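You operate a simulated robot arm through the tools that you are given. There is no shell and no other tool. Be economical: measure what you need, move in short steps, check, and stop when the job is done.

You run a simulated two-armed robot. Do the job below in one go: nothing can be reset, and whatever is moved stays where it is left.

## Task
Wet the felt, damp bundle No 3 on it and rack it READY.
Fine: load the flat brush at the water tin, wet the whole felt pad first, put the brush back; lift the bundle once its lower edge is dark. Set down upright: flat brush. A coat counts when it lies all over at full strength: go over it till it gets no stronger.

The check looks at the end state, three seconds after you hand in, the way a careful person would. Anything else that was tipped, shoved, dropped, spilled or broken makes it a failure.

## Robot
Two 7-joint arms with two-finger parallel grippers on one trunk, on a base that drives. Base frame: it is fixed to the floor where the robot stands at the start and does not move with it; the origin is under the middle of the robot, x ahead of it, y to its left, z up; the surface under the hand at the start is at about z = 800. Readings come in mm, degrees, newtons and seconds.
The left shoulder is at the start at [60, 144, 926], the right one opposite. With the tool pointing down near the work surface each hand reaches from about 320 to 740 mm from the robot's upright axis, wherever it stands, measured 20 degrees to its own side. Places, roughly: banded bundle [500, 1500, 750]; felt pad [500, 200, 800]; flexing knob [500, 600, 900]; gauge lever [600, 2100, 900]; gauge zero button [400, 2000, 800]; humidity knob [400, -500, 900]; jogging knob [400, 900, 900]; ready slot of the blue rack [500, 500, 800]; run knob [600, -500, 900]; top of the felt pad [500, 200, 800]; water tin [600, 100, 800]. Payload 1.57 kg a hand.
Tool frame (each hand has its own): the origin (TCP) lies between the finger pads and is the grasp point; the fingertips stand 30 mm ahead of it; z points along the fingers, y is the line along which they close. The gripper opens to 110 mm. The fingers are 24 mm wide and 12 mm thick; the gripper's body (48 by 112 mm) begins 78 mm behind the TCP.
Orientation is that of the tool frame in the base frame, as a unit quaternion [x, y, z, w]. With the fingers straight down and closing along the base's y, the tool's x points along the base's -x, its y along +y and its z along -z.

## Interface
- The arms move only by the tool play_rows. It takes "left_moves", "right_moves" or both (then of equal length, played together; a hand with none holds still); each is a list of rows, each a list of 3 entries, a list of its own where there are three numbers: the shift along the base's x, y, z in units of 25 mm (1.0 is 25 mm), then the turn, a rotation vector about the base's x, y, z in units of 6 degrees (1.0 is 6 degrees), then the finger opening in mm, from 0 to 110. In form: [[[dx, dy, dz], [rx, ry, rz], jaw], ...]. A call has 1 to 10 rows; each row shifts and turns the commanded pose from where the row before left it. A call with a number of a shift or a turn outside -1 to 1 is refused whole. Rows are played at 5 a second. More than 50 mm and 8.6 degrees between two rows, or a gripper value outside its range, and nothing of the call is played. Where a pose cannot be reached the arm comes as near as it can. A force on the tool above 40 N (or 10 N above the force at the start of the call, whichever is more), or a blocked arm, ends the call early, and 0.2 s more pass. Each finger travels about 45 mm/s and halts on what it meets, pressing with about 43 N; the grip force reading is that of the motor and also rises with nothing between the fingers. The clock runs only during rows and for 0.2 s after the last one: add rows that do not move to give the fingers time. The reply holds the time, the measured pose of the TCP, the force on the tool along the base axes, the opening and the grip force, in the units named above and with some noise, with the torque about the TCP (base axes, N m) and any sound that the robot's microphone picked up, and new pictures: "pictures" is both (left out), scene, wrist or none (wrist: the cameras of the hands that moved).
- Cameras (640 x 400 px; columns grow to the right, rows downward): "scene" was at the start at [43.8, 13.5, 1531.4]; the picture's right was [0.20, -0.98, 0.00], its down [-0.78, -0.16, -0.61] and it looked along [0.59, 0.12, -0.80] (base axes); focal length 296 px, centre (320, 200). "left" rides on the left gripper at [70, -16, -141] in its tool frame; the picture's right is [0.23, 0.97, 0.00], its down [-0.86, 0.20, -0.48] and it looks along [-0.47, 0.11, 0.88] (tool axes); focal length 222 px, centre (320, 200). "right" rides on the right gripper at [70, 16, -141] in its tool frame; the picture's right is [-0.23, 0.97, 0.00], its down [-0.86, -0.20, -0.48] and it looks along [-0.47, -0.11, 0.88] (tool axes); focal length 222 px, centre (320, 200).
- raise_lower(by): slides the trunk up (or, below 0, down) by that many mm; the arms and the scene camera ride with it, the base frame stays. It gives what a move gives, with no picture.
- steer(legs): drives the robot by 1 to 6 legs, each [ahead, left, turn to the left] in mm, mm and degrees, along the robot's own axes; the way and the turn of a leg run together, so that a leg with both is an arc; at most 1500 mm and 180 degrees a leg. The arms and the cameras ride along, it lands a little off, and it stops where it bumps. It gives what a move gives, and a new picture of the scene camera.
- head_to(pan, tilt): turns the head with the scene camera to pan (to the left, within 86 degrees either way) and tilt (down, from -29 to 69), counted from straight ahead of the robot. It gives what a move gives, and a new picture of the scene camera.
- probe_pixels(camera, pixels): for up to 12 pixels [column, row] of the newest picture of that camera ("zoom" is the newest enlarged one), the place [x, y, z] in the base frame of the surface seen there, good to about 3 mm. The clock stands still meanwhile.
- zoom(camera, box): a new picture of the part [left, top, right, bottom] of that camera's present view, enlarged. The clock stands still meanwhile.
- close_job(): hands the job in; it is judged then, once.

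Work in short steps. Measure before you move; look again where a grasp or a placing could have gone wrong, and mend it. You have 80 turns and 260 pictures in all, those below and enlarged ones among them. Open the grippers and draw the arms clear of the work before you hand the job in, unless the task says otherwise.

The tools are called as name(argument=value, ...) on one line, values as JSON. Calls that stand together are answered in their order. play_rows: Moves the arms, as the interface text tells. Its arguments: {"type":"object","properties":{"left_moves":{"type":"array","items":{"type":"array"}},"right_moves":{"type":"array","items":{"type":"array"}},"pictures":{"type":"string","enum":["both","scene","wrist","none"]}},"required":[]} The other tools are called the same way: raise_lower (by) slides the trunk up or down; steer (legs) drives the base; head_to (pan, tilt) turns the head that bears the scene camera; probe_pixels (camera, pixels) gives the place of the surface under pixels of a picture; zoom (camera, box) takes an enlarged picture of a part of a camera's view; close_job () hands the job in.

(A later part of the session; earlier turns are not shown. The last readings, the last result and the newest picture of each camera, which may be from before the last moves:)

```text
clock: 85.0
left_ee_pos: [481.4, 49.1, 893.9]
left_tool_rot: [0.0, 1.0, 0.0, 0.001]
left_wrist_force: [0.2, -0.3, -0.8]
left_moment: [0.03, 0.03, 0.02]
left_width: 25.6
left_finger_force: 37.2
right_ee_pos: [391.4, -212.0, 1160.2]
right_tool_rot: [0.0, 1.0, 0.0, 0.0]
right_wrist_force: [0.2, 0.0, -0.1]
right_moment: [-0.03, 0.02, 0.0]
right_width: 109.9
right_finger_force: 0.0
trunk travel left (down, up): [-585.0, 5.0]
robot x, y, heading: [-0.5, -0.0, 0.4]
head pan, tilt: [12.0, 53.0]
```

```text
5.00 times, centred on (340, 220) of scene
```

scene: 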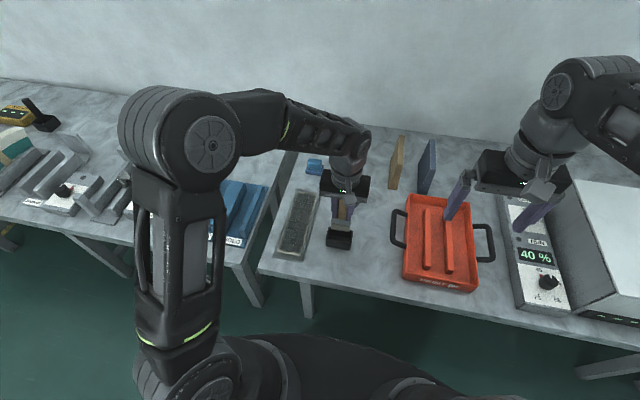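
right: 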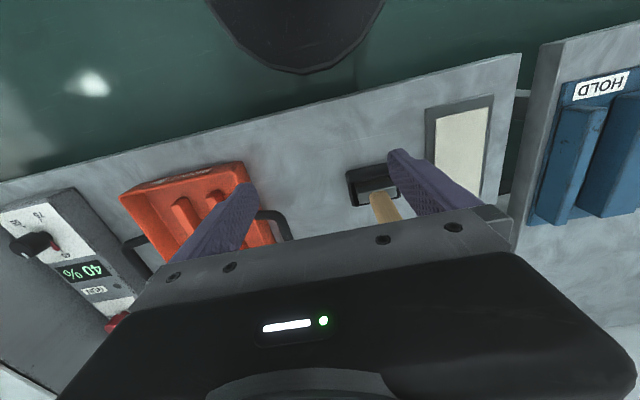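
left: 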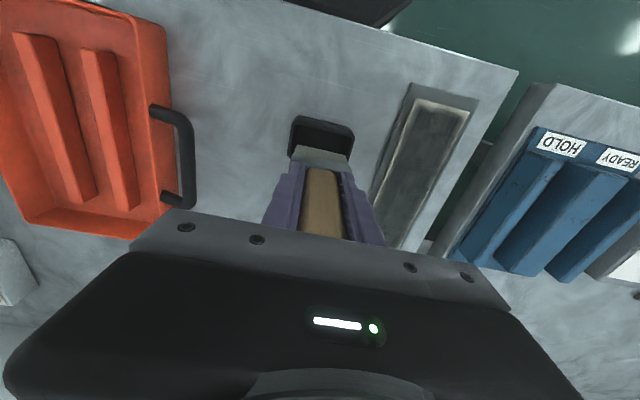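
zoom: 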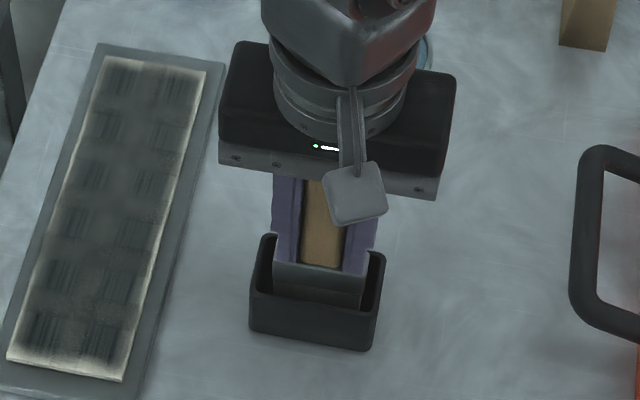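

No contact yet; I lower in 2 mm steps to the floor.

play_rows(left_moves=[[[0, 0, -0.06], [0, 0, 0], 5], [[0, 0, -0.06], [0, 0, 0], 5], [[0, 0, 0], [0, 0, 0], 5]], pictures="none")

play_rows(left_moves=[[[0, 0, -0.06], [0, 0, 0], 5], [[0, 0, 0], [0, 0, 0], 5]], pictures="none")

```text
clock: 85.8
left_ee_pos: [481.5, 49.4, 893.4]
left_tool_rot: [0.0, 1.0, -0.001, 0.002]
left_wrist_force: [-1.9, 3.0, 23.3]
left_moment: [0.36, 0.23, 0.04]
left_width: 25.4
left_finger_force: 36.5
right_ee_pos: [390.1, -212.5, 1161.2]
right_tool_rot: [0.001, 1.0, 0.0, 0.001]
right_wrist_force: [0.0, -0.2, -0.3]
right_moment: [0.0, -0.02, 0.0]
right_width: 109.9
right_finger_force: 0.0
trunk travel left (down, up): [-585.0, 5.0]
robot x, y, heading: [-2.1, -2.1, -0.0]
head pan, tilt: [12.0, 53.0]
```

```text
clock: 86.3
left_ee_pos: [481.5, 49.7, 893.0]
left_tool_rot: [0.0, 1.0, -0.001, 0.003]
left_wrist_force: [-7.7, 2.3, 21.5]
left_moment: [0.35, 0.75, 0.02]
left_width: 25.4
left_finger_force: 36.8
right_ee_pos: [389.7, -212.8, 1160.0]
right_tool_rot: [0.0, 1.0, 0.001, 0.0]
right_wrist_force: [-1.2, -0.9, -0.1]
right_moment: [0.01, -0.02, 0.01]
right_width: 109.7
right_finger_force: 0.0
trunk travel left (down, up): [-585.0, 5.0]
robot x, y, heading: [-0.5, -1.7, 0.0]
head pan, tilt: [12.0, 53.0]
stopped in row 2 (left hand): the force on the tool passed its limit at 41 N (the readings are from after the stop); the commanded pose is now the measured one
```

The brush stands on the floor of the holder at TCP 893. I ease up 1.5 mm to relieve the force and open slowly.

play_rows(left_moves=[[[0, 0, 0.05], [0, 0, 0], 5], [[0, 0, 0], [0, 0, 0], 5], [[0, 0, 0], [0, 0, 0], 32], [[0, 0, 0], [0, 0, 0], 42], [[0, 0, 0], [0, 0, 0], 56], [[0, 0, 0], [0, 0, 0], 60], [[0, 0, 0], [0, 0, 0], 60]], pictures="wrist")

zoom(camera="left", box=[260, 80, 380, 240])

```text
clock: 87.9
left_ee_pos: [483.0, 49.4, 892.2]
left_tool_rot: [0.001, 1.0, 0.0, 0.003]
left_wrist_force: [1.6, 0.5, 11.0]
left_moment: [0.3, -0.05, 0.01]
left_width: 60.6
left_finger_force: 0.8
right_ee_pos: [391.6, -212.5, 1160.1]
right_tool_rot: [0.0, 1.0, 0.0, 0.0]
right_wrist_force: [0.5, -0.1, 0.9]
right_moment: [0.03, -0.04, -0.01]
right_width: 109.8
right_finger_force: 0.1
trunk travel left (down, up): [-585.0, 5.0]
robot x, y, heading: [1.1, -2.8, 0.2]
head pan, tilt: [12.0, 53.0]
```

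left: 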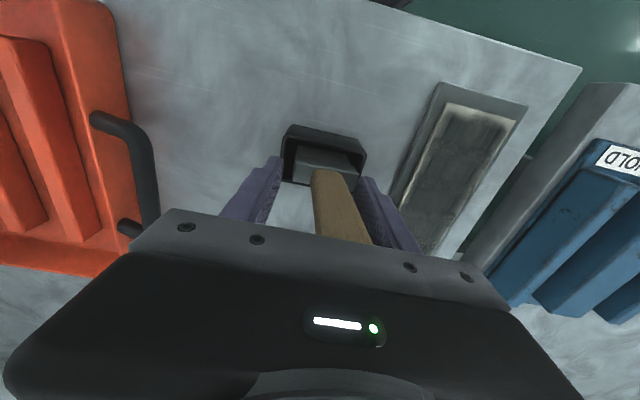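

```text
2.50 times, centred on (320, 160) of left
```

zoom: 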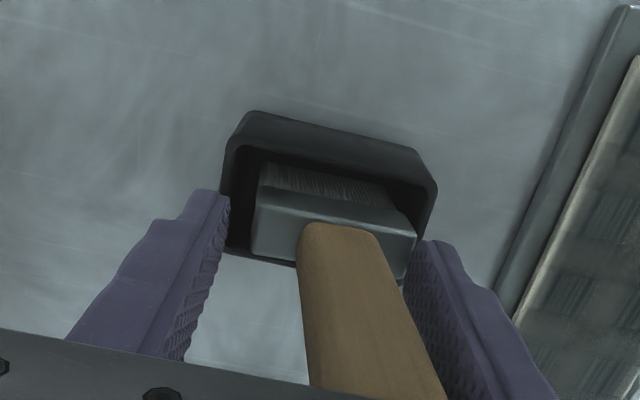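

The handle leans a bit to +y and there is an 11 N push under the +y finger, probably on the ferrule corner. I raise gently 10 mm and look.

play_rows(left_moves=[[[0, 0, 0.15], [0, 0, 0], 60], [[0, 0, 0.3], [0, 0, 0], 60], [[0, 0, 0], [0, 0, 0], 60]], pictures="none")

zoom(camera="left", box=[260, 80, 380, 240])

zoom(camera="scene", box=[300, 170, 380, 250])

```text
clock: 88.7
left_ee_pos: [482.3, 49.2, 904.1]
left_tool_rot: [0.0, 1.0, -0.001, 0.003]
left_wrist_force: [0.1, -0.2, -0.6]
left_moment: [0.0, 0.0, 0.01]
left_width: 59.9
left_finger_force: 0.1
right_ee_pos: [391.6, -213.1, 1159.7]
right_tool_rot: [0.001, 1.0, -0.001, 0.0]
right_wrist_force: [0.7, -0.5, -0.8]
right_moment: [-0.01, -0.04, 0.01]
right_width: 110.0
right_finger_force: 0.1
trunk travel left (down, up): [-585.0, 5.0]
robot x, y, heading: [-2.5, 2.2, 0.3]
head pan, tilt: [12.0, 53.0]
```

```text
2.50 times, centred on (320, 160) of left
```

zoom: 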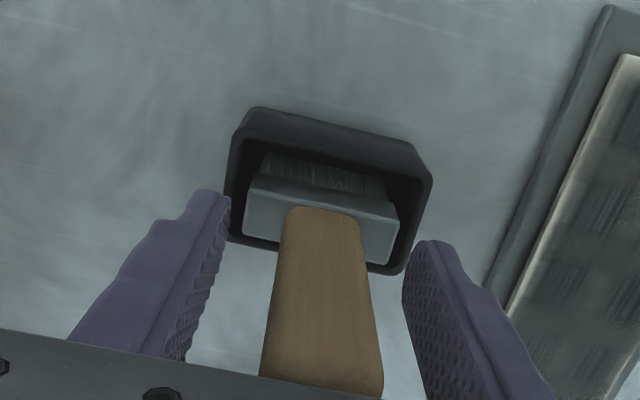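

```text
5.00 times, centred on (340, 210) of scene
```

zoom: 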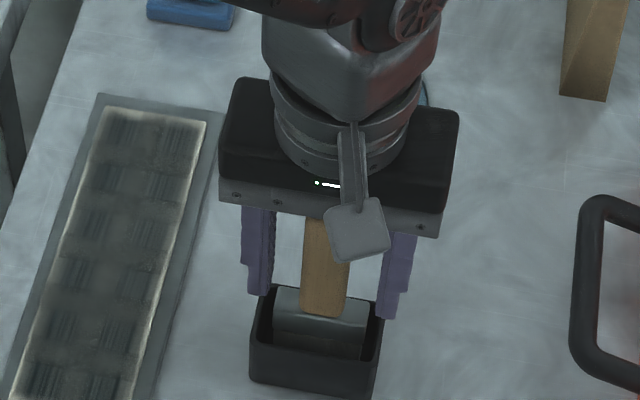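

The brush settled back upright in its holder. I raise the hand straight up clear, opening a bit wider, and check.

play_rows(left_moves=[[[0, 0, 0.6], [0, 0, 0], 65], [[0, 0, 1], [0, 0, 0], 65], [[0, 0, 1], [0, 0, 0], 65], [[0, 0, 1], [0, 0, 0], 65], [[0, 0, 1], [0, 0, 0], 65], [[0, 0, 1], [0, 0, 0], 65], [[-0.5, 1, 0.4], [0, 0, 0], 65], [[-0.5, 1, 0], [0, 0, 0], 65], [[-0.5, 1, 0], [0, 0, 0], 65], [[-0.5, 1, 0], [0, 0, 0], 65]], pictures="none")

zoom(camera="scene", box=[240, 150, 380, 270])

head_to(pan=60, tilt=42)

```text
clock: 90.9
left_ee_pos: [432.2, 150.1, 1054.1]
left_tool_rot: [0.001, 1.0, -0.001, 0.004]
left_wrist_force: [-0.4, 0.3, 0.8]
left_moment: [-0.04, -0.03, 0.0]
left_width: 65.0
left_finger_force: 0.0
right_ee_pos: [391.4, -211.7, 1160.8]
right_tool_rot: [0.0, 1.0, 0.001, 0.0]
right_wrist_force: [-0.7, -0.1, -0.2]
right_moment: [-0.01, 0.01, -0.02]
right_width: 109.8
right_finger_force: 0.0
trunk travel left (down, up): [-585.0, 5.0]
robot x, y, heading: [-0.6, 0.9, -0.1]
head pan, tilt: [12.0, 53.0]
```

```text
3.33 times, centred on (310, 210) of scene
```

zoom: 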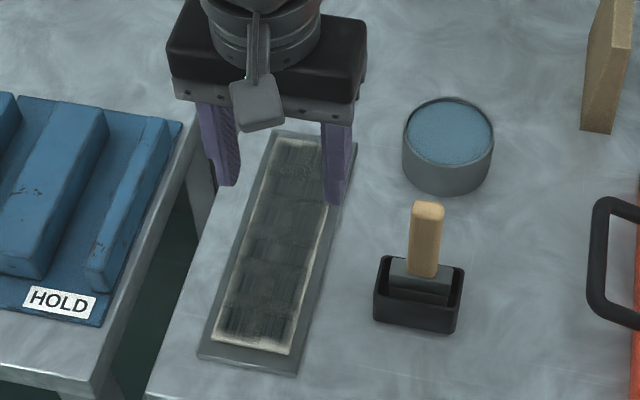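

```text
clock: 92.1
left_ee_pos: [432.5, 149.3, 1053.3]
left_tool_rot: [0.0, 1.0, -0.001, 0.002]
left_wrist_force: [0.6, 1.3, -0.6]
left_moment: [0.01, 0.0, -0.02]
left_width: 65.0
left_finger_force: 0.2
right_ee_pos: [390.3, -212.8, 1159.6]
right_tool_rot: [0.0, 1.0, -0.001, -0.001]
right_wrist_force: [0.5, -0.7, 0.0]
right_moment: [-0.02, -0.02, 0.01]
right_width: 110.0
right_finger_force: 0.1
trunk travel left (down, up): [-585.0, 5.0]
robot x, y, heading: [-0.4, 0.2, 0.1]
head pan, tilt: [60.0, 42.0]
```

scene: 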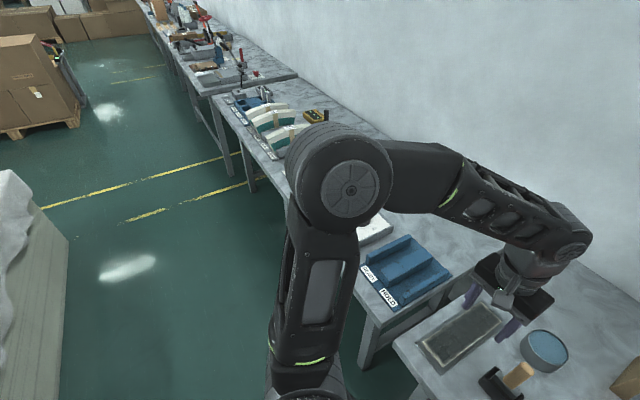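

Brush is back upright and the felt is wet. Next the bundles near y 1500: I measure the floor obstacles (stack at left (40,250), pallet (30,110)) and enlarge the view of the bundles.

probe_pixels(camera="scene", pixels=[[60, 245], [30, 200], [45, 320], [68, 235], [20, 172], [60, 133], [380, 325], [250, 185], [225, 95], [205, 110], [200, 180], [240, 300]])

zoom(camera="scene", box=[200, 70, 360, 190])

```text
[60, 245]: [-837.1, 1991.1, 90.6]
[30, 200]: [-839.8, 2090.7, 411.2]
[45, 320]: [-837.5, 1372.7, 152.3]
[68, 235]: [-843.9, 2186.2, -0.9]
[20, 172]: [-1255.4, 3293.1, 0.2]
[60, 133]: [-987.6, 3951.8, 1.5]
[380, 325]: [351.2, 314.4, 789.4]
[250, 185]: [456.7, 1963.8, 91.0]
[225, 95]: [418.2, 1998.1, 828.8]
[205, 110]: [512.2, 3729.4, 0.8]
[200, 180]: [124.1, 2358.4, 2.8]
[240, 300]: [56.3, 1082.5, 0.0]
```

```text
3.33 times, centred on (280, 130) of scene
```

zoom: 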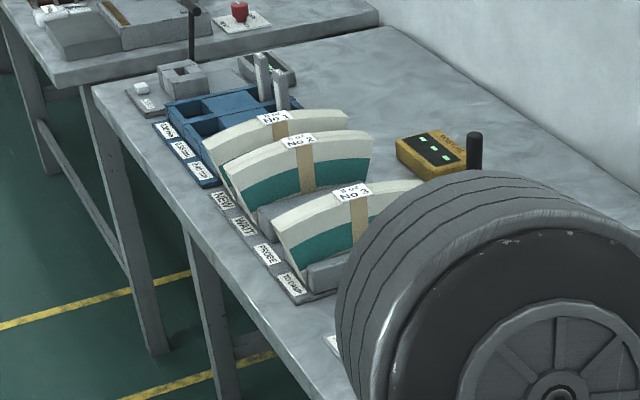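

The aisle is clear (stack lies at x < -837). I raise and draw back the left hand, then drive left by about 1250 mm.

play_rows(left_moves=[[[-0.6, 1, 1], [0, 0, 0], 90], [[-0.6, 1, 1], [0, 0, 0], 110], [[-0.6, 1, 1], [0, 0, 0], 110], [[-0.6, 1, 0.5], [0, 0, 0], 110], [[0, 1, 0], [0, 0, 0], 110], [[0, 1, 0], [0, 0, 0], 110], [[0, 1, 0], [0, 0, 0], 110], [[0, 1, 0], [0, 0, 0], 110]], right_moves=[[[-0.4, 0, 0], [0, 0, 0], 110], [[-0.4, 0, 0], [0, 0, 0], 110], [[0, 0, 0], [0, 0, 0], 110], [[0, 0, 0], [0, 0, 0], 110], [[0, 0, 0], [0, 0, 0], 110], [[0, 0, 0], [0, 0, 0], 110], [[0, 0, 0], [0, 0, 0], 110], [[0, 0, 0], [0, 0, 0], 110]], pictures="none")

steer(legs=[[0, 1250, 0]])

head_to(pan=25, tilt=50)

```text
clock: 93.9
left_ee_pos: [371.5, 349.9, 1142.2]
left_tool_rot: [0.0, 1.0, -0.001, 0.003]
left_wrist_force: [0.5, 0.0, -0.3]
left_moment: [0.01, 0.03, 0.02]
left_width: 109.9
left_finger_force: 0.0
right_ee_pos: [371.7, -212.0, 1160.7]
right_tool_rot: [0.0, 1.0, 0.001, 0.0]
right_wrist_force: [0.1, 0.2, 0.4]
right_moment: [-0.01, 0.0, 0.01]
right_width: 110.2
right_finger_force: 0.0
trunk travel left (down, up): [-585.0, 5.0]
robot x, y, heading: [0.7, 4.6, 0.0]
head pan, tilt: [60.0, 42.0]
```

```text
clock: 100.2
left_ee_pos: [366.2, 1609.7, 1141.8]
left_tool_rot: [-0.004, 1.0, 0.0, 0.002]
left_wrist_force: [-0.7, -0.3, 1.6]
left_moment: [0.01, -0.05, 0.01]
left_width: 109.9
left_finger_force: 0.1
right_ee_pos: [369.2, 1049.0, 1159.5]
right_tool_rot: [-0.003, 1.0, 0.0, 0.0]
right_wrist_force: [-0.6, 0.1, -0.4]
right_moment: [0.0, -0.02, 0.02]
right_width: 110.0
right_finger_force: 0.1
trunk travel left (down, up): [-585.0, 5.0]
robot x, y, heading: [-3.6, 1256.5, 0.5]
head pan, tilt: [60.0, 42.0]
```

scene: 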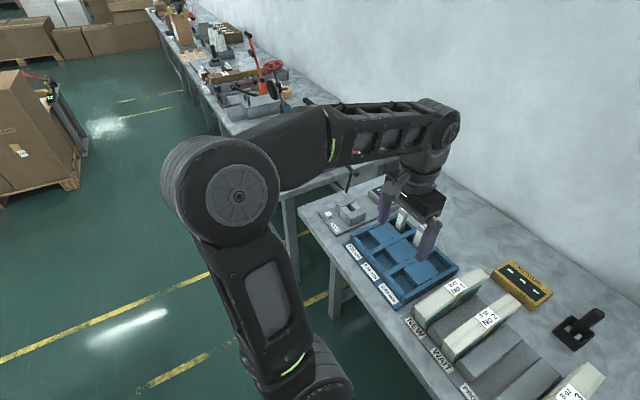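

```text
clock: 101.2
left_ee_pos: [366.2, 1609.3, 1142.0]
left_tool_rot: [-0.004, 1.0, -0.001, 0.003]
left_wrist_force: [0.7, 0.1, 1.0]
left_moment: [0.01, 0.02, -0.02]
left_width: 109.7
left_finger_force: 0.1
right_ee_pos: [368.0, 1048.4, 1159.2]
right_tool_rot: [-0.003, 1.0, -0.001, 0.0]
right_wrist_force: [0.3, -0.6, 0.6]
right_moment: [-0.03, 0.0, 0.0]
right_width: 110.1
right_finger_force: 0.0
trunk travel left (down, up): [-585.0, 5.0]
robot x, y, heading: [-4.8, 1259.0, -0.1]
head pan, tilt: [25.0, 50.0]
```

scene: 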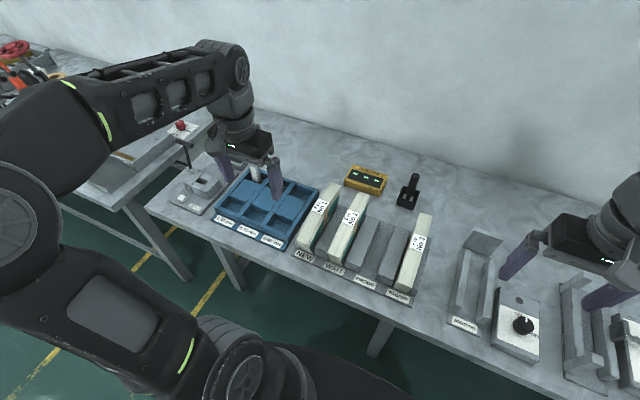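

zoom(camera="scene", box=[280, 170, 460, 310])

zoom(camera="scene", box=[370, 200, 450, 300])

```text
2.86 times, centred on (370, 240) of scene
```

zoom: 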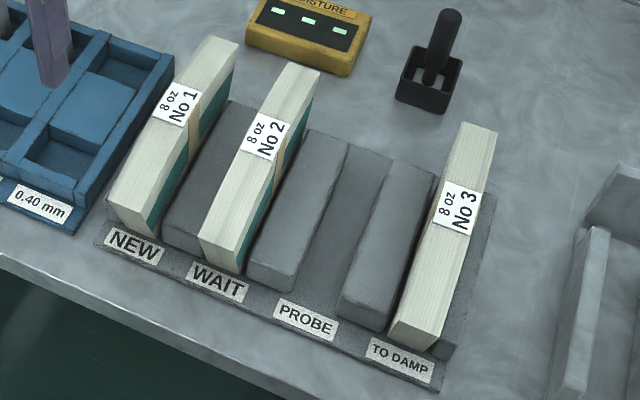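

```text
4.00 times, centred on (410, 250) of scene
```

zoom: 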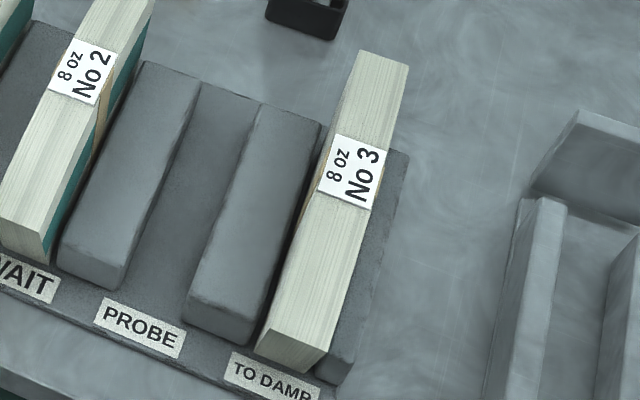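

Bundle No 3 stands in the TO DAMP slot, long along x. I measure its top, sides and ends.

probe_pixels(camera="zoom", pixels=[[383, 60], [355, 65], [403, 75], [350, 170], [320, 200], [378, 210], [295, 340], [262, 345], [325, 345], [295, 365], [370, 270], [345, 345]])

probe_pixels(camera="zoom", pixels=[[300, 330], [335, 260], [360, 120], [390, 160], [255, 115], [300, 125], [225, 300], [240, 320], [390, 220], [290, 200], [40, 240], [275, 360]])

```text
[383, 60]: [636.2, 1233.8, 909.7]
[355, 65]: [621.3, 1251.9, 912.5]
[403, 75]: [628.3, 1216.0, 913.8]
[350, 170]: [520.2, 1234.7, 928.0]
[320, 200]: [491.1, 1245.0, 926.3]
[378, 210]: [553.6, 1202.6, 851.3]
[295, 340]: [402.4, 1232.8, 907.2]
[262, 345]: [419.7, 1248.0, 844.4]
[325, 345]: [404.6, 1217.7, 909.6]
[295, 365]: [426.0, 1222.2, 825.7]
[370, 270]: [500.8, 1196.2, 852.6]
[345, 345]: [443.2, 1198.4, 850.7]
```

```text
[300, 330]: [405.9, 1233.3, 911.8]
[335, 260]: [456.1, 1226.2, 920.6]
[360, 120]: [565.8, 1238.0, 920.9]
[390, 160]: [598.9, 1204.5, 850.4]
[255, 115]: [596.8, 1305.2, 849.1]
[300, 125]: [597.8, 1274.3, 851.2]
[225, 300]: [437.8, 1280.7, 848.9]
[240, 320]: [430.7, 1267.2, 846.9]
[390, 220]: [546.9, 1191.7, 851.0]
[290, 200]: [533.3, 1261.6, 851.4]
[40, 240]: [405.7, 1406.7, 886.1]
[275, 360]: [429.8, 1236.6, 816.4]
```

Bundle 3 is 32 mm thick (y 1217–1249), spans x 402–636, top arc 908–928 mid at x≈519; flanking blocks reach z 851. I fly the left hand above its middle.

play_rows(left_moves=[[[0.4, -1, 0], [0, 0, 0], 90], [[0.4, -1, 0], [0, 0, 0], 80], [[0.4, -1, 0], [0, 0, 0], 80], [[0.4, -1, 0], [0, 0, 0], 80], [[0.4, -1, 0], [0, 0, 0], 80], [[0.4, -1, 0], [0, 0, 0], 80], [[0.4, -1, 0], [0, 0, 0], 80], [[0.4, -1, 0], [0, 0, 0], 80], [[0.4, -1, 0], [0, 0, 0], 80], [[0.4, -1, 0], [0, 0, 0], 80]], pictures="none")

play_rows(left_moves=[[[0.4, -1, 0], [0, 0, 0], 80], [[0.4, -1, -0.5], [0, 0, 0], 80], [[0.4, -1, -0.5], [0, 0, 0], 80], [[0.4, -1, -1], [0, 0, 0], 80], [[0.5, -1, -1], [0, 0, 0], 80], [[0, 0, -1], [0, 0, 0], 80], [[0, 0, 0], [0, 0, 0], 80]])

```text
clock: 103.4
left_ee_pos: [466.9, 1358.1, 1141.8]
left_tool_rot: [-0.004, 1.0, 0.0, 0.003]
left_wrist_force: [0.1, -0.4, -0.5]
left_moment: [0.02, -0.03, 0.01]
left_width: 80.3
left_finger_force: 0.1
right_ee_pos: [367.9, 1047.3, 1159.3]
right_tool_rot: [-0.003, 1.0, 0.0, -0.001]
right_wrist_force: [0.1, -0.2, -0.4]
right_moment: [0.0, -0.01, 0.0]
right_width: 110.0
right_finger_force: 0.1
trunk travel left (down, up): [-585.0, 5.0]
robot x, y, heading: [-1.6, 1256.5, 0.5]
head pan, tilt: [25.0, 50.0]
```

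```text
clock: 105.0
left_ee_pos: [518.7, 1234.4, 1043.5]
left_tool_rot: [-0.003, 1.0, -0.001, 0.003]
left_wrist_force: [-0.1, -0.2, 0.0]
left_moment: [0.01, -0.01, 0.03]
left_width: 80.2
left_finger_force: 0.0
right_ee_pos: [368.2, 1047.7, 1159.3]
right_tool_rot: [-0.003, 1.0, 0.0, 0.0]
right_wrist_force: [-0.7, 0.3, -0.5]
right_moment: [-0.01, -0.02, -0.04]
right_width: 110.2
right_finger_force: 0.2
trunk travel left (down, up): [-585.0, 5.0]
robot x, y, heading: [-8.4, 1258.4, 0.2]
head pan, tilt: [25.0, 50.0]
```

scene: 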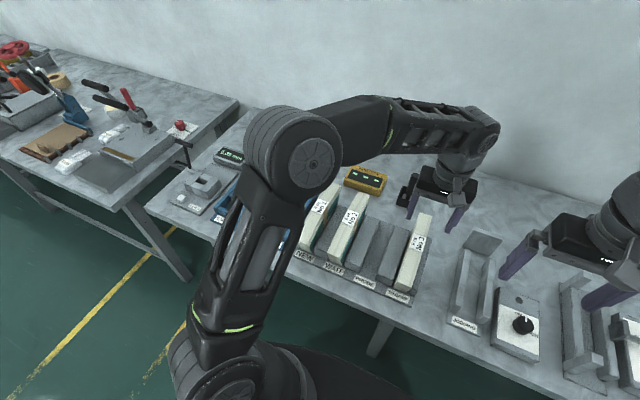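
left: 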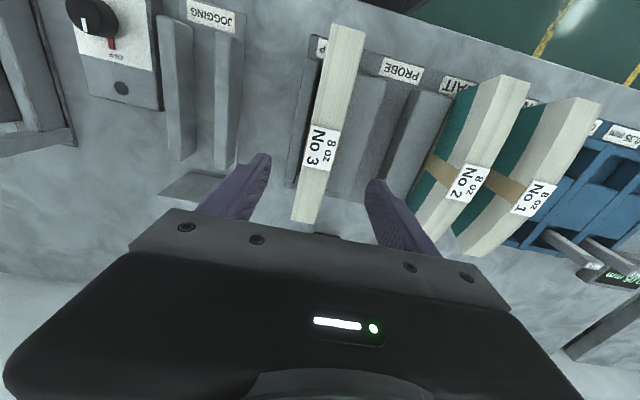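

The bundle lies between the fingers. I probe its two long edges in the wrist view for centre and yaw.

probe_pixels(camera="left", pixels=[[335, 30], [361, 38], [304, 160], [336, 165], [294, 215], [318, 218], [345, 35], [306, 215], [320, 175]])

```text
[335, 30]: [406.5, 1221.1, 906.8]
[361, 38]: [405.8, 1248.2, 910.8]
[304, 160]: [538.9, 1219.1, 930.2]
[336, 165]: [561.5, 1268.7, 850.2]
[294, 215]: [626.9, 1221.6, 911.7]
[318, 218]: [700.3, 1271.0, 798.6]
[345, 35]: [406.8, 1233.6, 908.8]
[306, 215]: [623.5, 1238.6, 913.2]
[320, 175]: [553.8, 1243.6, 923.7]
```

Centre y≈1234, straight along x. I descend to TCP z≈898 and close.

play_rows(left_moves=[[[0, 0, -1], [0, 0, 0], 80], [[0, 0, -1], [0, 0, 0], 80], [[0, 0, -1], [0, 0, 0], 80], [[0, 0, -1], [0, 0, 0], 80], [[0, 0, -1], [0, 0, 0], 80], [[0, 0, -0.8], [0, 0, 0], 80], [[0, 0, 0], [0, 0, 0], 80]])

play_rows(left_moves=[[[0, 0, 0], [0, 0, 0], 60], [[0, 0, 0], [0, 0, 0], 45], [[0, 0, 0], [0, 0, 0], 30], [[0, 0, 0], [0, 0, 0], 15], [[0, 0, 0], [0, 0, 0], 10], [[0, 0, 0], [0, 0, 0], 10]], pictures="wrist")

```text
clock: 106.6
left_ee_pos: [518.2, 1233.7, 896.1]
left_tool_rot: [-0.003, 1.0, -0.001, 0.002]
left_wrist_force: [0.6, 0.3, 0.9]
left_moment: [0.02, 0.01, 0.01]
left_width: 80.0
left_finger_force: 0.1
right_ee_pos: [368.2, 1047.9, 1160.4]
right_tool_rot: [-0.003, 1.0, 0.0, 0.001]
right_wrist_force: [-0.7, 0.0, 0.3]
right_moment: [0.03, -0.02, 0.02]
right_width: 109.8
right_finger_force: 0.1
trunk travel left (down, up): [-585.0, 5.0]
robot x, y, heading: [-5.0, 1256.3, 0.3]
head pan, tilt: [25.0, 50.0]
```

scene: 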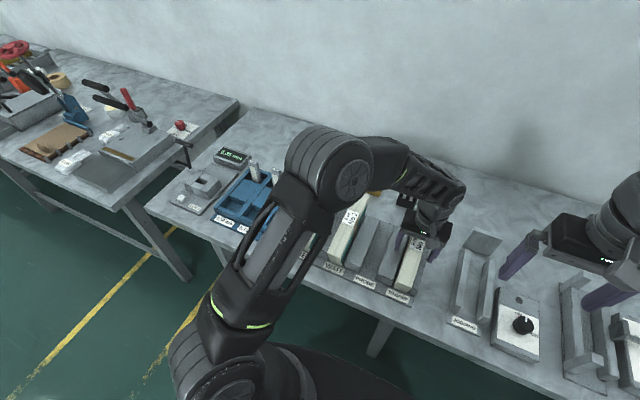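
left: 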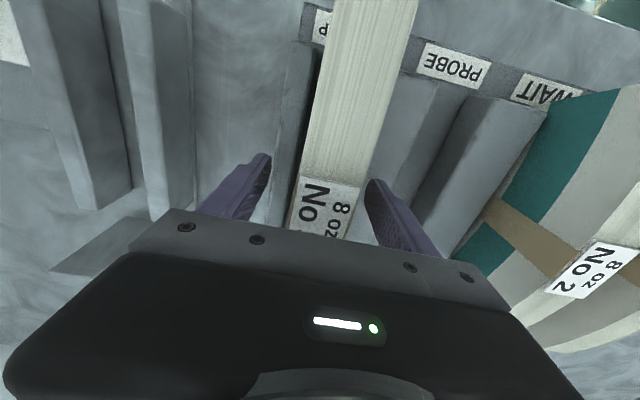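

```text
clock: 108.0
left_ee_pos: [519.2, 1235.6, 897.2]
left_tool_rot: [-0.004, 1.0, -0.001, 0.003]
left_wrist_force: [0.0, 2.1, 1.0]
left_moment: [0.29, 0.1, -0.08]
left_width: 36.0
left_finger_force: 40.5
right_ee_pos: [369.5, 1047.9, 1160.6]
right_tool_rot: [-0.004, 1.0, 0.0, 0.0]
right_wrist_force: [-0.5, 0.4, 0.0]
right_moment: [0.01, 0.03, 0.0]
right_width: 110.1
right_finger_force: 0.0
trunk travel left (down, up): [-585.0, 5.0]
robot x, y, heading: [-2.7, 1255.1, 0.5]
head pan, tilt: [25.0, 50.0]
```

left: 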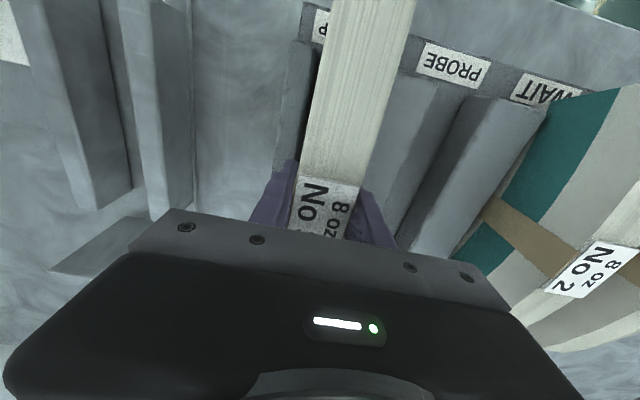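

Gripped at 36 mm, 40 N. I lift straight up about 130 mm and look.

play_rows(left_moves=[[[0, 0, 0.5], [0, 0, 0], 10], [[0, 0, 1], [0, 0, 0], 10], [[0, 0, 1], [0, 0, 0], 10], [[0, 0, 1], [0, 0, 0], 10], [[0, 0, 1], [0, 0, 0], 10], [[0, 0, 0.8], [0, 0, 0], 10], [[0, 0, 0], [0, 0, 0], 10]])

zoom(camera="scene", box=[360, 140, 500, 300])

```text
clock: 109.6
left_ee_pos: [519.3, 1234.1, 1030.0]
left_tool_rot: [-0.004, 1.0, -0.001, 0.002]
left_wrist_force: [0.4, -0.5, -5.3]
left_moment: [-0.03, 0.02, 0.0]
left_width: 35.7
left_finger_force: 42.7
right_ee_pos: [368.9, 1048.9, 1159.3]
right_tool_rot: [-0.002, 1.0, 0.0, 0.0]
right_wrist_force: [-0.1, -0.1, 0.3]
right_moment: [-0.03, 0.01, 0.0]
right_width: 109.9
right_finger_force: 0.0
trunk travel left (down, up): [-585.0, 5.0]
robot x, y, heading: [-7.6, 1256.6, 0.4]
head pan, tilt: [25.0, 50.0]
```

scene: 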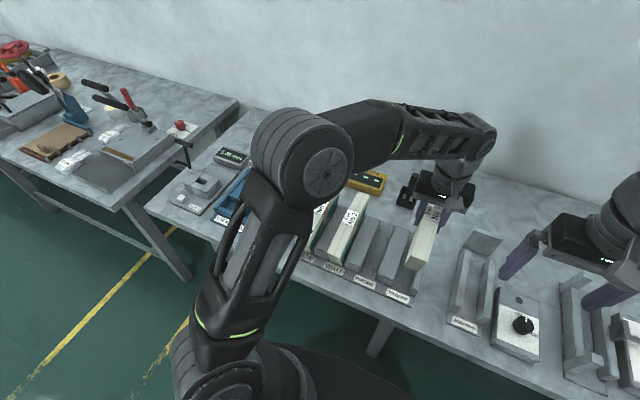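
left: 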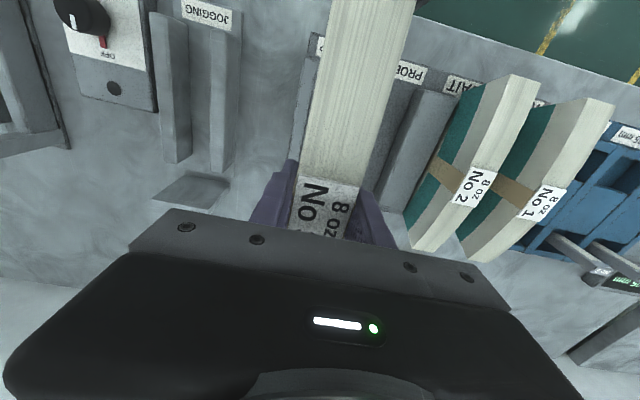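

```text
2.50 times, centred on (430, 220) of scene
```

zoom: 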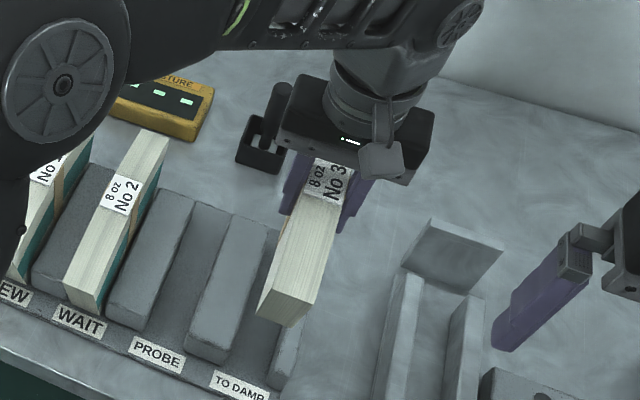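

Lifted (≈0.55 kg). I measure the slot floor and the bundle's lower near corner.

probe_pixels(camera="zoom", pixels=[[260, 310], [280, 322], [300, 323], [262, 345], [268, 335], [300, 270], [265, 292], [310, 305], [235, 385], [220, 210], [178, 330]])

head_to(pan=10, tilt=50)

```text
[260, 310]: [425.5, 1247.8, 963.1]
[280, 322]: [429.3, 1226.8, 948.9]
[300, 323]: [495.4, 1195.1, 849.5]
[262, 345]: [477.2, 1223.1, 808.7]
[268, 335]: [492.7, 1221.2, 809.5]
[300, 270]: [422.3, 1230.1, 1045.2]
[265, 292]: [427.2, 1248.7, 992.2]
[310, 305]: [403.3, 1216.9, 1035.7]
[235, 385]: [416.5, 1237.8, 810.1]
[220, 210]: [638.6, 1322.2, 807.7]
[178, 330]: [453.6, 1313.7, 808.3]
```

```text
clock: 110.4
left_ee_pos: [519.2, 1233.1, 1030.3]
left_tool_rot: [-0.004, 1.0, -0.001, 0.004]
left_wrist_force: [0.4, 0.2, -5.2]
left_moment: [0.01, -0.01, 0.01]
left_width: 35.6
left_finger_force: 42.8
right_ee_pos: [368.1, 1048.1, 1159.1]
right_tool_rot: [-0.003, 1.0, -0.001, 0.001]
right_wrist_force: [-0.2, -0.4, 0.2]
right_moment: [0.0, 0.0, 0.01]
right_width: 110.1
right_finger_force: 0.1
trunk travel left (down, up): [-585.0, 5.0]
robot x, y, heading: [-2.1, 1258.0, 0.1]
head pan, tilt: [10.0, 50.0]
```

scene: 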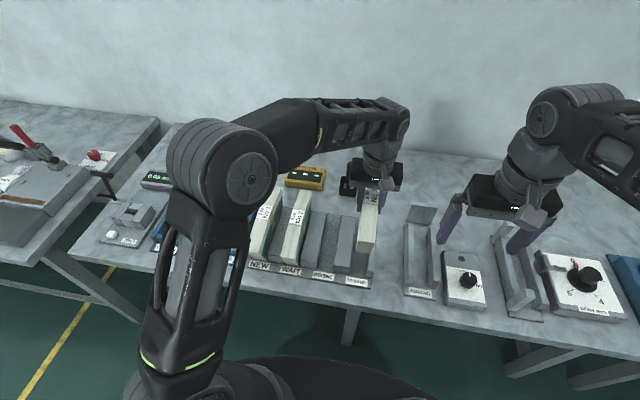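

Slot floor is 809, so the bundle's bottom lies 88 mm below the TCP. I raise it another 75 mm for the ride, then drive right by 1052 mm to have it over the felt.

play_rows(left_moves=[[[0, 0, 1], [0, 0, 0], 10], [[0, 0, 1], [0, 0, 0], 10], [[0, 0, 1], [0, 0, 0], 10], [[0, 0, 0], [0, 0, 0], 10]], pictures="none")

steer(legs=[[0, -1052, 0]])

head_to(pan=5, tilt=53)

```text
clock: 111.4
left_ee_pos: [519.2, 1233.5, 1104.6]
left_tool_rot: [-0.002, 1.0, 0.0, 0.002]
left_wrist_force: [0.1, -0.6, -6.1]
left_moment: [-0.01, 0.02, -0.01]
left_width: 35.8
left_finger_force: 42.6
right_ee_pos: [369.4, 1048.6, 1159.4]
right_tool_rot: [-0.002, 1.0, 0.001, 0.0]
right_wrist_force: [0.4, -0.9, 0.5]
right_moment: [0.02, 0.04, 0.03]
right_width: 109.8
right_finger_force: 0.1
trunk travel left (down, up): [-585.0, 5.0]
robot x, y, heading: [-0.2, 1257.3, 0.4]
head pan, tilt: [10.0, 50.0]
```

```text
clock: 116.8
left_ee_pos: [524.3, 173.8, 1104.6]
left_tool_rot: [-0.002, 1.0, -0.001, 0.002]
left_wrist_force: [-0.3, -0.2, -4.8]
left_moment: [0.01, 0.02, -0.03]
left_width: 36.0
left_finger_force: 42.5
right_ee_pos: [373.6, -13.5, 1158.2]
right_tool_rot: [-0.002, 1.0, 0.0, 0.0]
right_wrist_force: [0.0, 0.5, -0.3]
right_moment: [0.02, -0.01, 0.0]
right_width: 110.0
right_finger_force: 0.0
trunk travel left (down, up): [-585.0, 5.0]
robot x, y, heading: [-1.1, 200.7, 0.3]
head pan, tilt: [10.0, 50.0]
```

scene: 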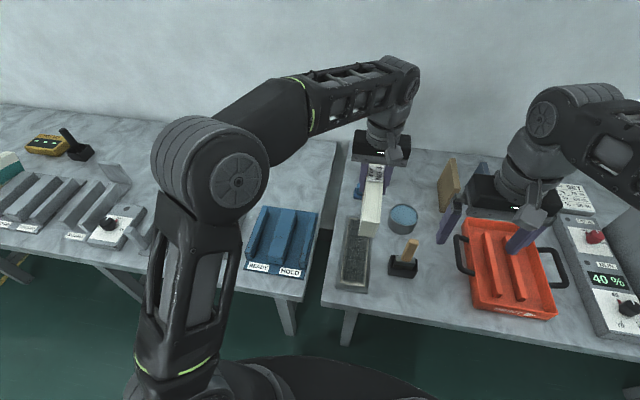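

```text
clock: 117.5
left_ee_pos: [524.1, 173.8, 1103.5]
left_tool_rot: [-0.002, 1.0, -0.001, 0.003]
left_wrist_force: [-0.5, 0.1, -6.4]
left_moment: [0.0, -0.02, 0.02]
left_width: 35.7
left_finger_force: 42.8
right_ee_pos: [372.3, -12.2, 1158.5]
right_tool_rot: [-0.001, 1.0, 0.0, 0.0]
right_wrist_force: [-0.7, -0.7, 0.3]
right_moment: [0.02, -0.01, 0.0]
right_width: 110.0
right_finger_force: 0.0
trunk travel left (down, up): [-585.0, 5.0]
robot x, y, heading: [2.9, 197.8, 0.2]
head pan, tilt: [5.0, 53.0]
```

scene: 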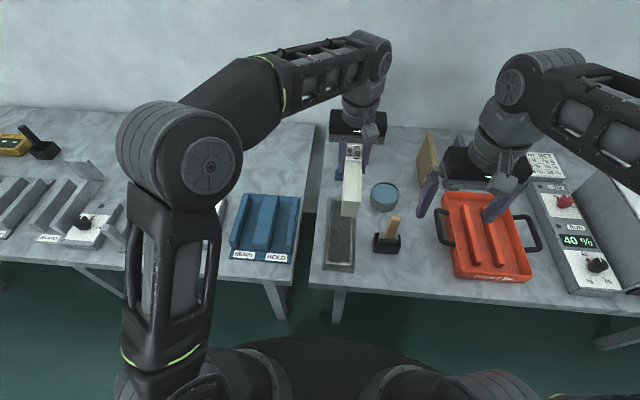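

The hand is over the felt. I enlarge the felt and rack to measure both before placing.

zoom(camera="scene", box=[300, 160, 400, 280])

probe_pixels(camera="zoom", pixels=[[190, 130], [175, 330], [115, 330], [142, 190], [140, 250], [185, 250], [130, 340], [150, 130], [160, 180], [190, 190]])

zoom(camera="scene", box=[220, 180, 310, 270])

```text
3.33 times, centred on (350, 220) of scene
```

zoom: 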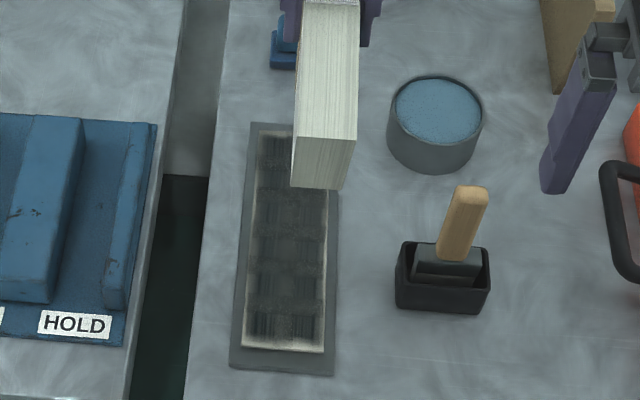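

```text
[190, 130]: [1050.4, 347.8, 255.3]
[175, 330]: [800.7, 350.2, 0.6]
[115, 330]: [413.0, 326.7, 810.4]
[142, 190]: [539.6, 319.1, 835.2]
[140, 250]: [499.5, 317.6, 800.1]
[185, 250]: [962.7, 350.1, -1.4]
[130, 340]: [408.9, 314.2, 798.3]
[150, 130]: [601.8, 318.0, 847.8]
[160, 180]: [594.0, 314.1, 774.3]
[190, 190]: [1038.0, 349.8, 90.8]
```

```text
4.44 times, centred on (265, 225) of scene
```

zoom: 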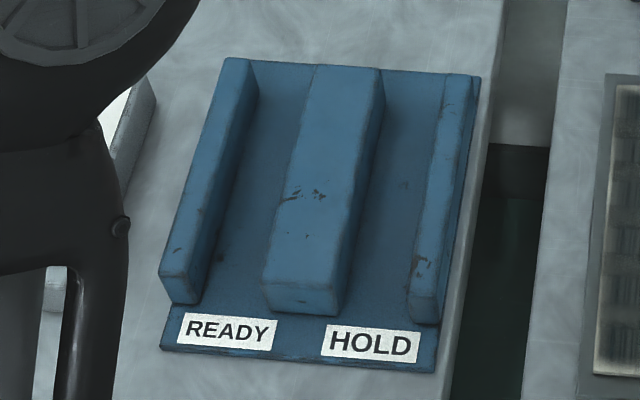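

I measure the READY slot walls and the felt corners.

probe_pixels(camera="zoom", pixels=[[180, 272], [258, 95], [240, 160], [295, 150], [235, 265], [270, 262], [318, 75], [285, 72], [240, 62], [205, 270], [300, 270], [228, 330]])

probe_pixels(camera="scene", pixels=[[327, 263], [350, 264], [332, 200], [329, 230], [352, 230], [340, 262], [340, 240]])

```text
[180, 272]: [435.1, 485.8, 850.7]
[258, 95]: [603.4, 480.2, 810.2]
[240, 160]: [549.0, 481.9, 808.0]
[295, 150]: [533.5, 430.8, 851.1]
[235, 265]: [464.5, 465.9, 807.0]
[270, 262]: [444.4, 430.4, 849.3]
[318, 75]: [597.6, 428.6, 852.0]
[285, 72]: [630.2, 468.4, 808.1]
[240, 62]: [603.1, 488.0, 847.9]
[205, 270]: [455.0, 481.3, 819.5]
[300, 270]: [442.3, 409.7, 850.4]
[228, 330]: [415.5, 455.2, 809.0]
```

```text
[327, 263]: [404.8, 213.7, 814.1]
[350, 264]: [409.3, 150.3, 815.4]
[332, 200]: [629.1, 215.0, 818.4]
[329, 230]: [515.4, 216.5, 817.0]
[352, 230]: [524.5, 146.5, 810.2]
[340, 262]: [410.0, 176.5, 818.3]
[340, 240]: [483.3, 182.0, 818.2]
```

READY slot: y 431–481 (centre 456), rails x 435–600, floor 808. Felt centre is (520,182), top 818. I move to (520,182) and lower the bundle to about 10 mm above the felt.

play_rows(left_moves=[[[-0.16, 0.32, 0], [0, 0, 0], 10], [[0, 0, -1], [0, 0, 0], 10], [[0, 0, -1], [0, 0, 0], 10], [[0, 0, -1], [0, 0, 0], 10], [[0, 0, -1], [0, 0, 0], 10], [[0, 0, -1], [0, 0, 0], 10], [[0, 0, -1], [0, 0, 0], 10], [[0, 0, -1], [0, 0, 0], 10], [[0, 0, -0.5], [0, 0, 0], 10], [[0, 0, 0], [0, 0, 0], 10]], pictures="none")

zoom(camera="scene", box=[300, 160, 400, 280])

```text
clock: 119.7
left_ee_pos: [520.3, 182.3, 916.8]
left_tool_rot: [-0.002, 1.0, -0.001, 0.003]
left_wrist_force: [0.2, -0.5, -5.5]
left_moment: [0.0, 0.01, -0.01]
left_width: 35.8
left_finger_force: 42.4
right_ee_pos: [373.9, -12.8, 1158.3]
right_tool_rot: [-0.001, 1.0, 0.0, 0.0]
right_wrist_force: [-0.2, -0.4, -1.6]
right_moment: [0.0, -0.03, 0.02]
right_width: 109.9
right_finger_force: 0.0
trunk travel left (down, up): [-585.0, 5.0]
robot x, y, heading: [2.9, 198.1, 0.1]
head pan, tilt: [5.0, 53.0]
```

```text
3.33 times, centred on (350, 220) of scene
```

zoom: 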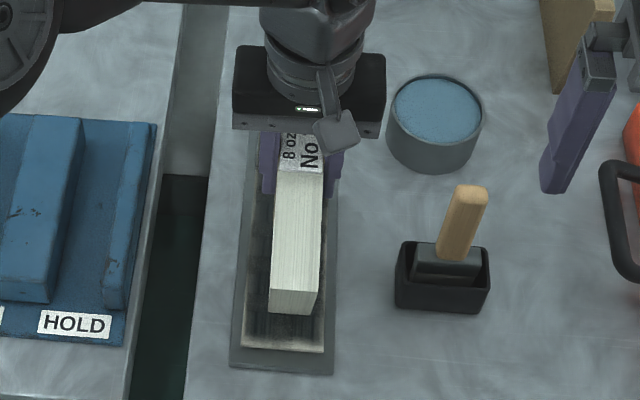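

Well centred over the felt. I lower the last 11 mm in small steps until it rests, and hold.

play_rows(left_moves=[[[0, 0, -0.2], [0, 0, 0], 10], [[0, 0, -0.14], [0, 0, 0], 10], [[0, 0, -0.06], [0, 0, 0], 10], [[0, 0, 0], [0, 0, 0], 10]], pictures="none")

play_rows(left_moves=[[[0, 0, -0.04], [0, 0, 0], 10], [[0, 0, 0], [0, 0, 0], 10]], pictures="none")

zoom(camera="scene", box=[310, 190, 380, 270])

```text
clock: 120.7
left_ee_pos: [520.2, 180.9, 906.3]
left_tool_rot: [-0.002, 1.0, -0.001, 0.003]
left_wrist_force: [0.1, -0.8, -6.1]
left_moment: [0.04, 0.02, 0.0]
left_width: 35.8
left_finger_force: 42.6
right_ee_pos: [374.8, -11.4, 1160.4]
right_tool_rot: [-0.002, 1.0, 0.0, -0.001]
right_wrist_force: [0.3, 0.0, -0.1]
right_moment: [0.02, 0.01, 0.01]
right_width: 110.0
right_finger_force: 0.2
trunk travel left (down, up): [-585.0, 5.0]
robot x, y, heading: [5.1, 197.6, 0.2]
head pan, tilt: [5.0, 53.0]
```

```text
clock: 121.3
left_ee_pos: [519.9, 181.4, 905.1]
left_tool_rot: [-0.001, 1.0, 0.0, 0.002]
left_wrist_force: [-0.6, -0.4, -6.3]
left_moment: [-0.02, -0.02, -0.01]
left_width: 35.7
left_finger_force: 42.4
right_ee_pos: [373.1, -12.4, 1159.0]
right_tool_rot: [-0.001, 1.0, -0.001, 0.0]
right_wrist_force: [-0.1, 0.5, 0.6]
right_moment: [-0.02, 0.0, 0.0]
right_width: 110.1
right_finger_force: 0.1
trunk travel left (down, up): [-585.0, 5.0]
robot x, y, heading: [-0.2, 197.2, -0.2]
head pan, tilt: [5.0, 53.0]
```

```text
5.00 times, centred on (345, 230) of scene
```

zoom: 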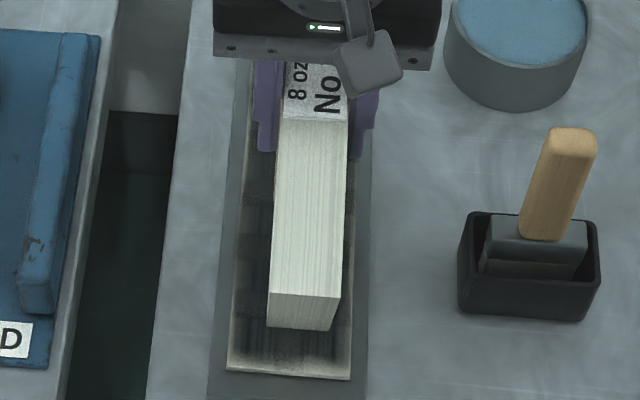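

Not in contact yet (still −6 N weight). Continue in 1 mm steps.

play_rows(left_moves=[[[0, 0, -0.04], [0, 0, 0], 10], [[0, 0, -0.04], [0, 0, 0], 10], [[0, 0, 0], [0, 0, 0], 10]], pictures="none")

play_rows(left_moves=[[[0, 0, 0], [0, 0, 0], 10], [[0, 0, 0], [0, 0, 0], 10], [[0, 0, 0], [0, 0, 0], 10]], pictures="none")

zoom(camera="scene", box=[310, 190, 380, 270])

```text
clock: 122.1
left_ee_pos: [520.4, 182.1, 904.0]
left_tool_rot: [-0.002, 1.0, -0.001, 0.003]
left_wrist_force: [1.7, 1.1, 12.7]
left_moment: [0.44, 1.49, -0.14]
left_width: 35.7
left_finger_force: 42.5
right_ee_pos: [373.6, -13.4, 1160.5]
right_tool_rot: [-0.002, 1.0, 0.001, 0.0]
right_wrist_force: [-0.5, 0.0, 0.1]
right_moment: [0.04, 0.04, 0.01]
right_width: 110.1
right_finger_force: 0.1
trunk travel left (down, up): [-585.0, 5.0]
robot x, y, heading: [-1.8, 201.4, 0.1]
head pan, tilt: [5.0, 53.0]
```

```text
clock: 122.9
left_ee_pos: [521.0, 180.7, 905.8]
left_tool_rot: [-0.001, 1.0, -0.001, 0.005]
left_wrist_force: [2.8, 0.3, 21.1]
left_moment: [0.56, 1.18, -0.07]
left_width: 35.5
left_finger_force: 42.8
right_ee_pos: [371.7, -12.6, 1159.2]
right_tool_rot: [-0.002, 1.0, 0.0, 0.0]
right_wrist_force: [-0.5, 0.7, 0.4]
right_moment: [0.0, 0.0, 0.04]
right_width: 110.0
right_finger_force: 0.0
trunk travel left (down, up): [-585.0, 5.0]
robot x, y, heading: [1.8, 197.1, 0.1]
head pan, tilt: [5.0, 53.0]
```

```text
5.00 times, centred on (345, 230) of scene
```

zoom: 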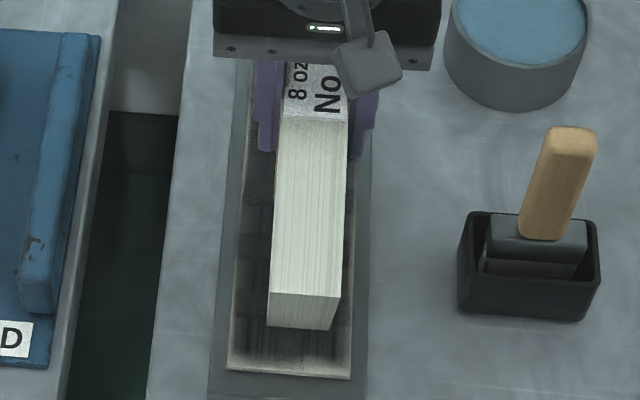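

Contact at about 20 N. I hold still two seconds and look for a dark lower edge.

play_rows(left_moves=[[[0, 0, 0], [0, 0, 0], 10], [[0, 0, 0], [0, 0, 0], 10], [[0, 0, 0], [0, 0, 0], 10], [[0, 0, 0], [0, 0, 0], 10], [[0, 0, 0], [0, 0, 0], 10], [[0, 0, 0], [0, 0, 0], 10], [[0, 0, 0], [0, 0, 0], 10], [[0, 0, 0], [0, 0, 0], 10], [[0, 0, 0], [0, 0, 0], 10], [[0, 0, 0], [0, 0, 0], 10]], pictures="wrist")

zoom(camera="scene", box=[320, 220, 370, 270])

zoom(camera="right", box=[320, 0, 640, 220])

```text
clock: 125.1
left_ee_pos: [521.0, 181.9, 904.9]
left_tool_rot: [-0.002, 1.0, -0.001, 0.003]
left_wrist_force: [8.2, 0.7, 28.1]
left_moment: [0.56, -0.31, -0.14]
left_width: 35.9
left_finger_force: 42.7
right_ee_pos: [372.8, -12.2, 1160.5]
right_tool_rot: [-0.001, 1.0, -0.001, 0.0]
right_wrist_force: [-0.2, 0.7, -0.6]
right_moment: [-0.04, 0.02, 0.01]
right_width: 110.1
right_finger_force: 0.0
trunk travel left (down, up): [-585.0, 5.0]
robot x, y, heading: [1.8, 199.3, 0.4]
head pan, tilt: [5.0, 53.0]
```

left: 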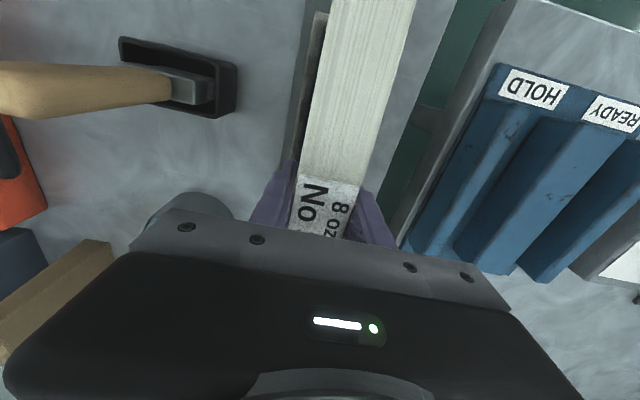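

```text
8.00 times, centred on (345, 245) of scene
```

zoom: 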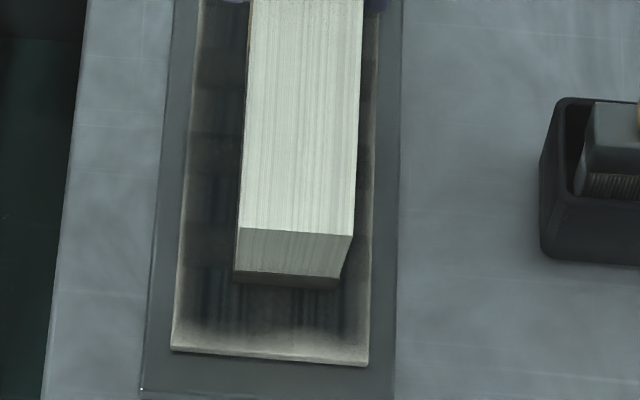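

```text
1.82 times, centred on (480, 110) of right
```

zoom: 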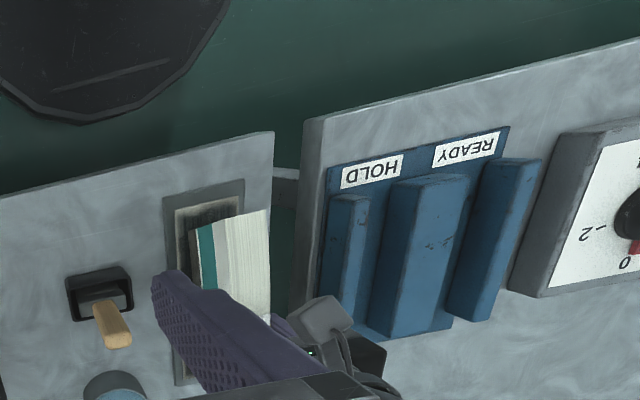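

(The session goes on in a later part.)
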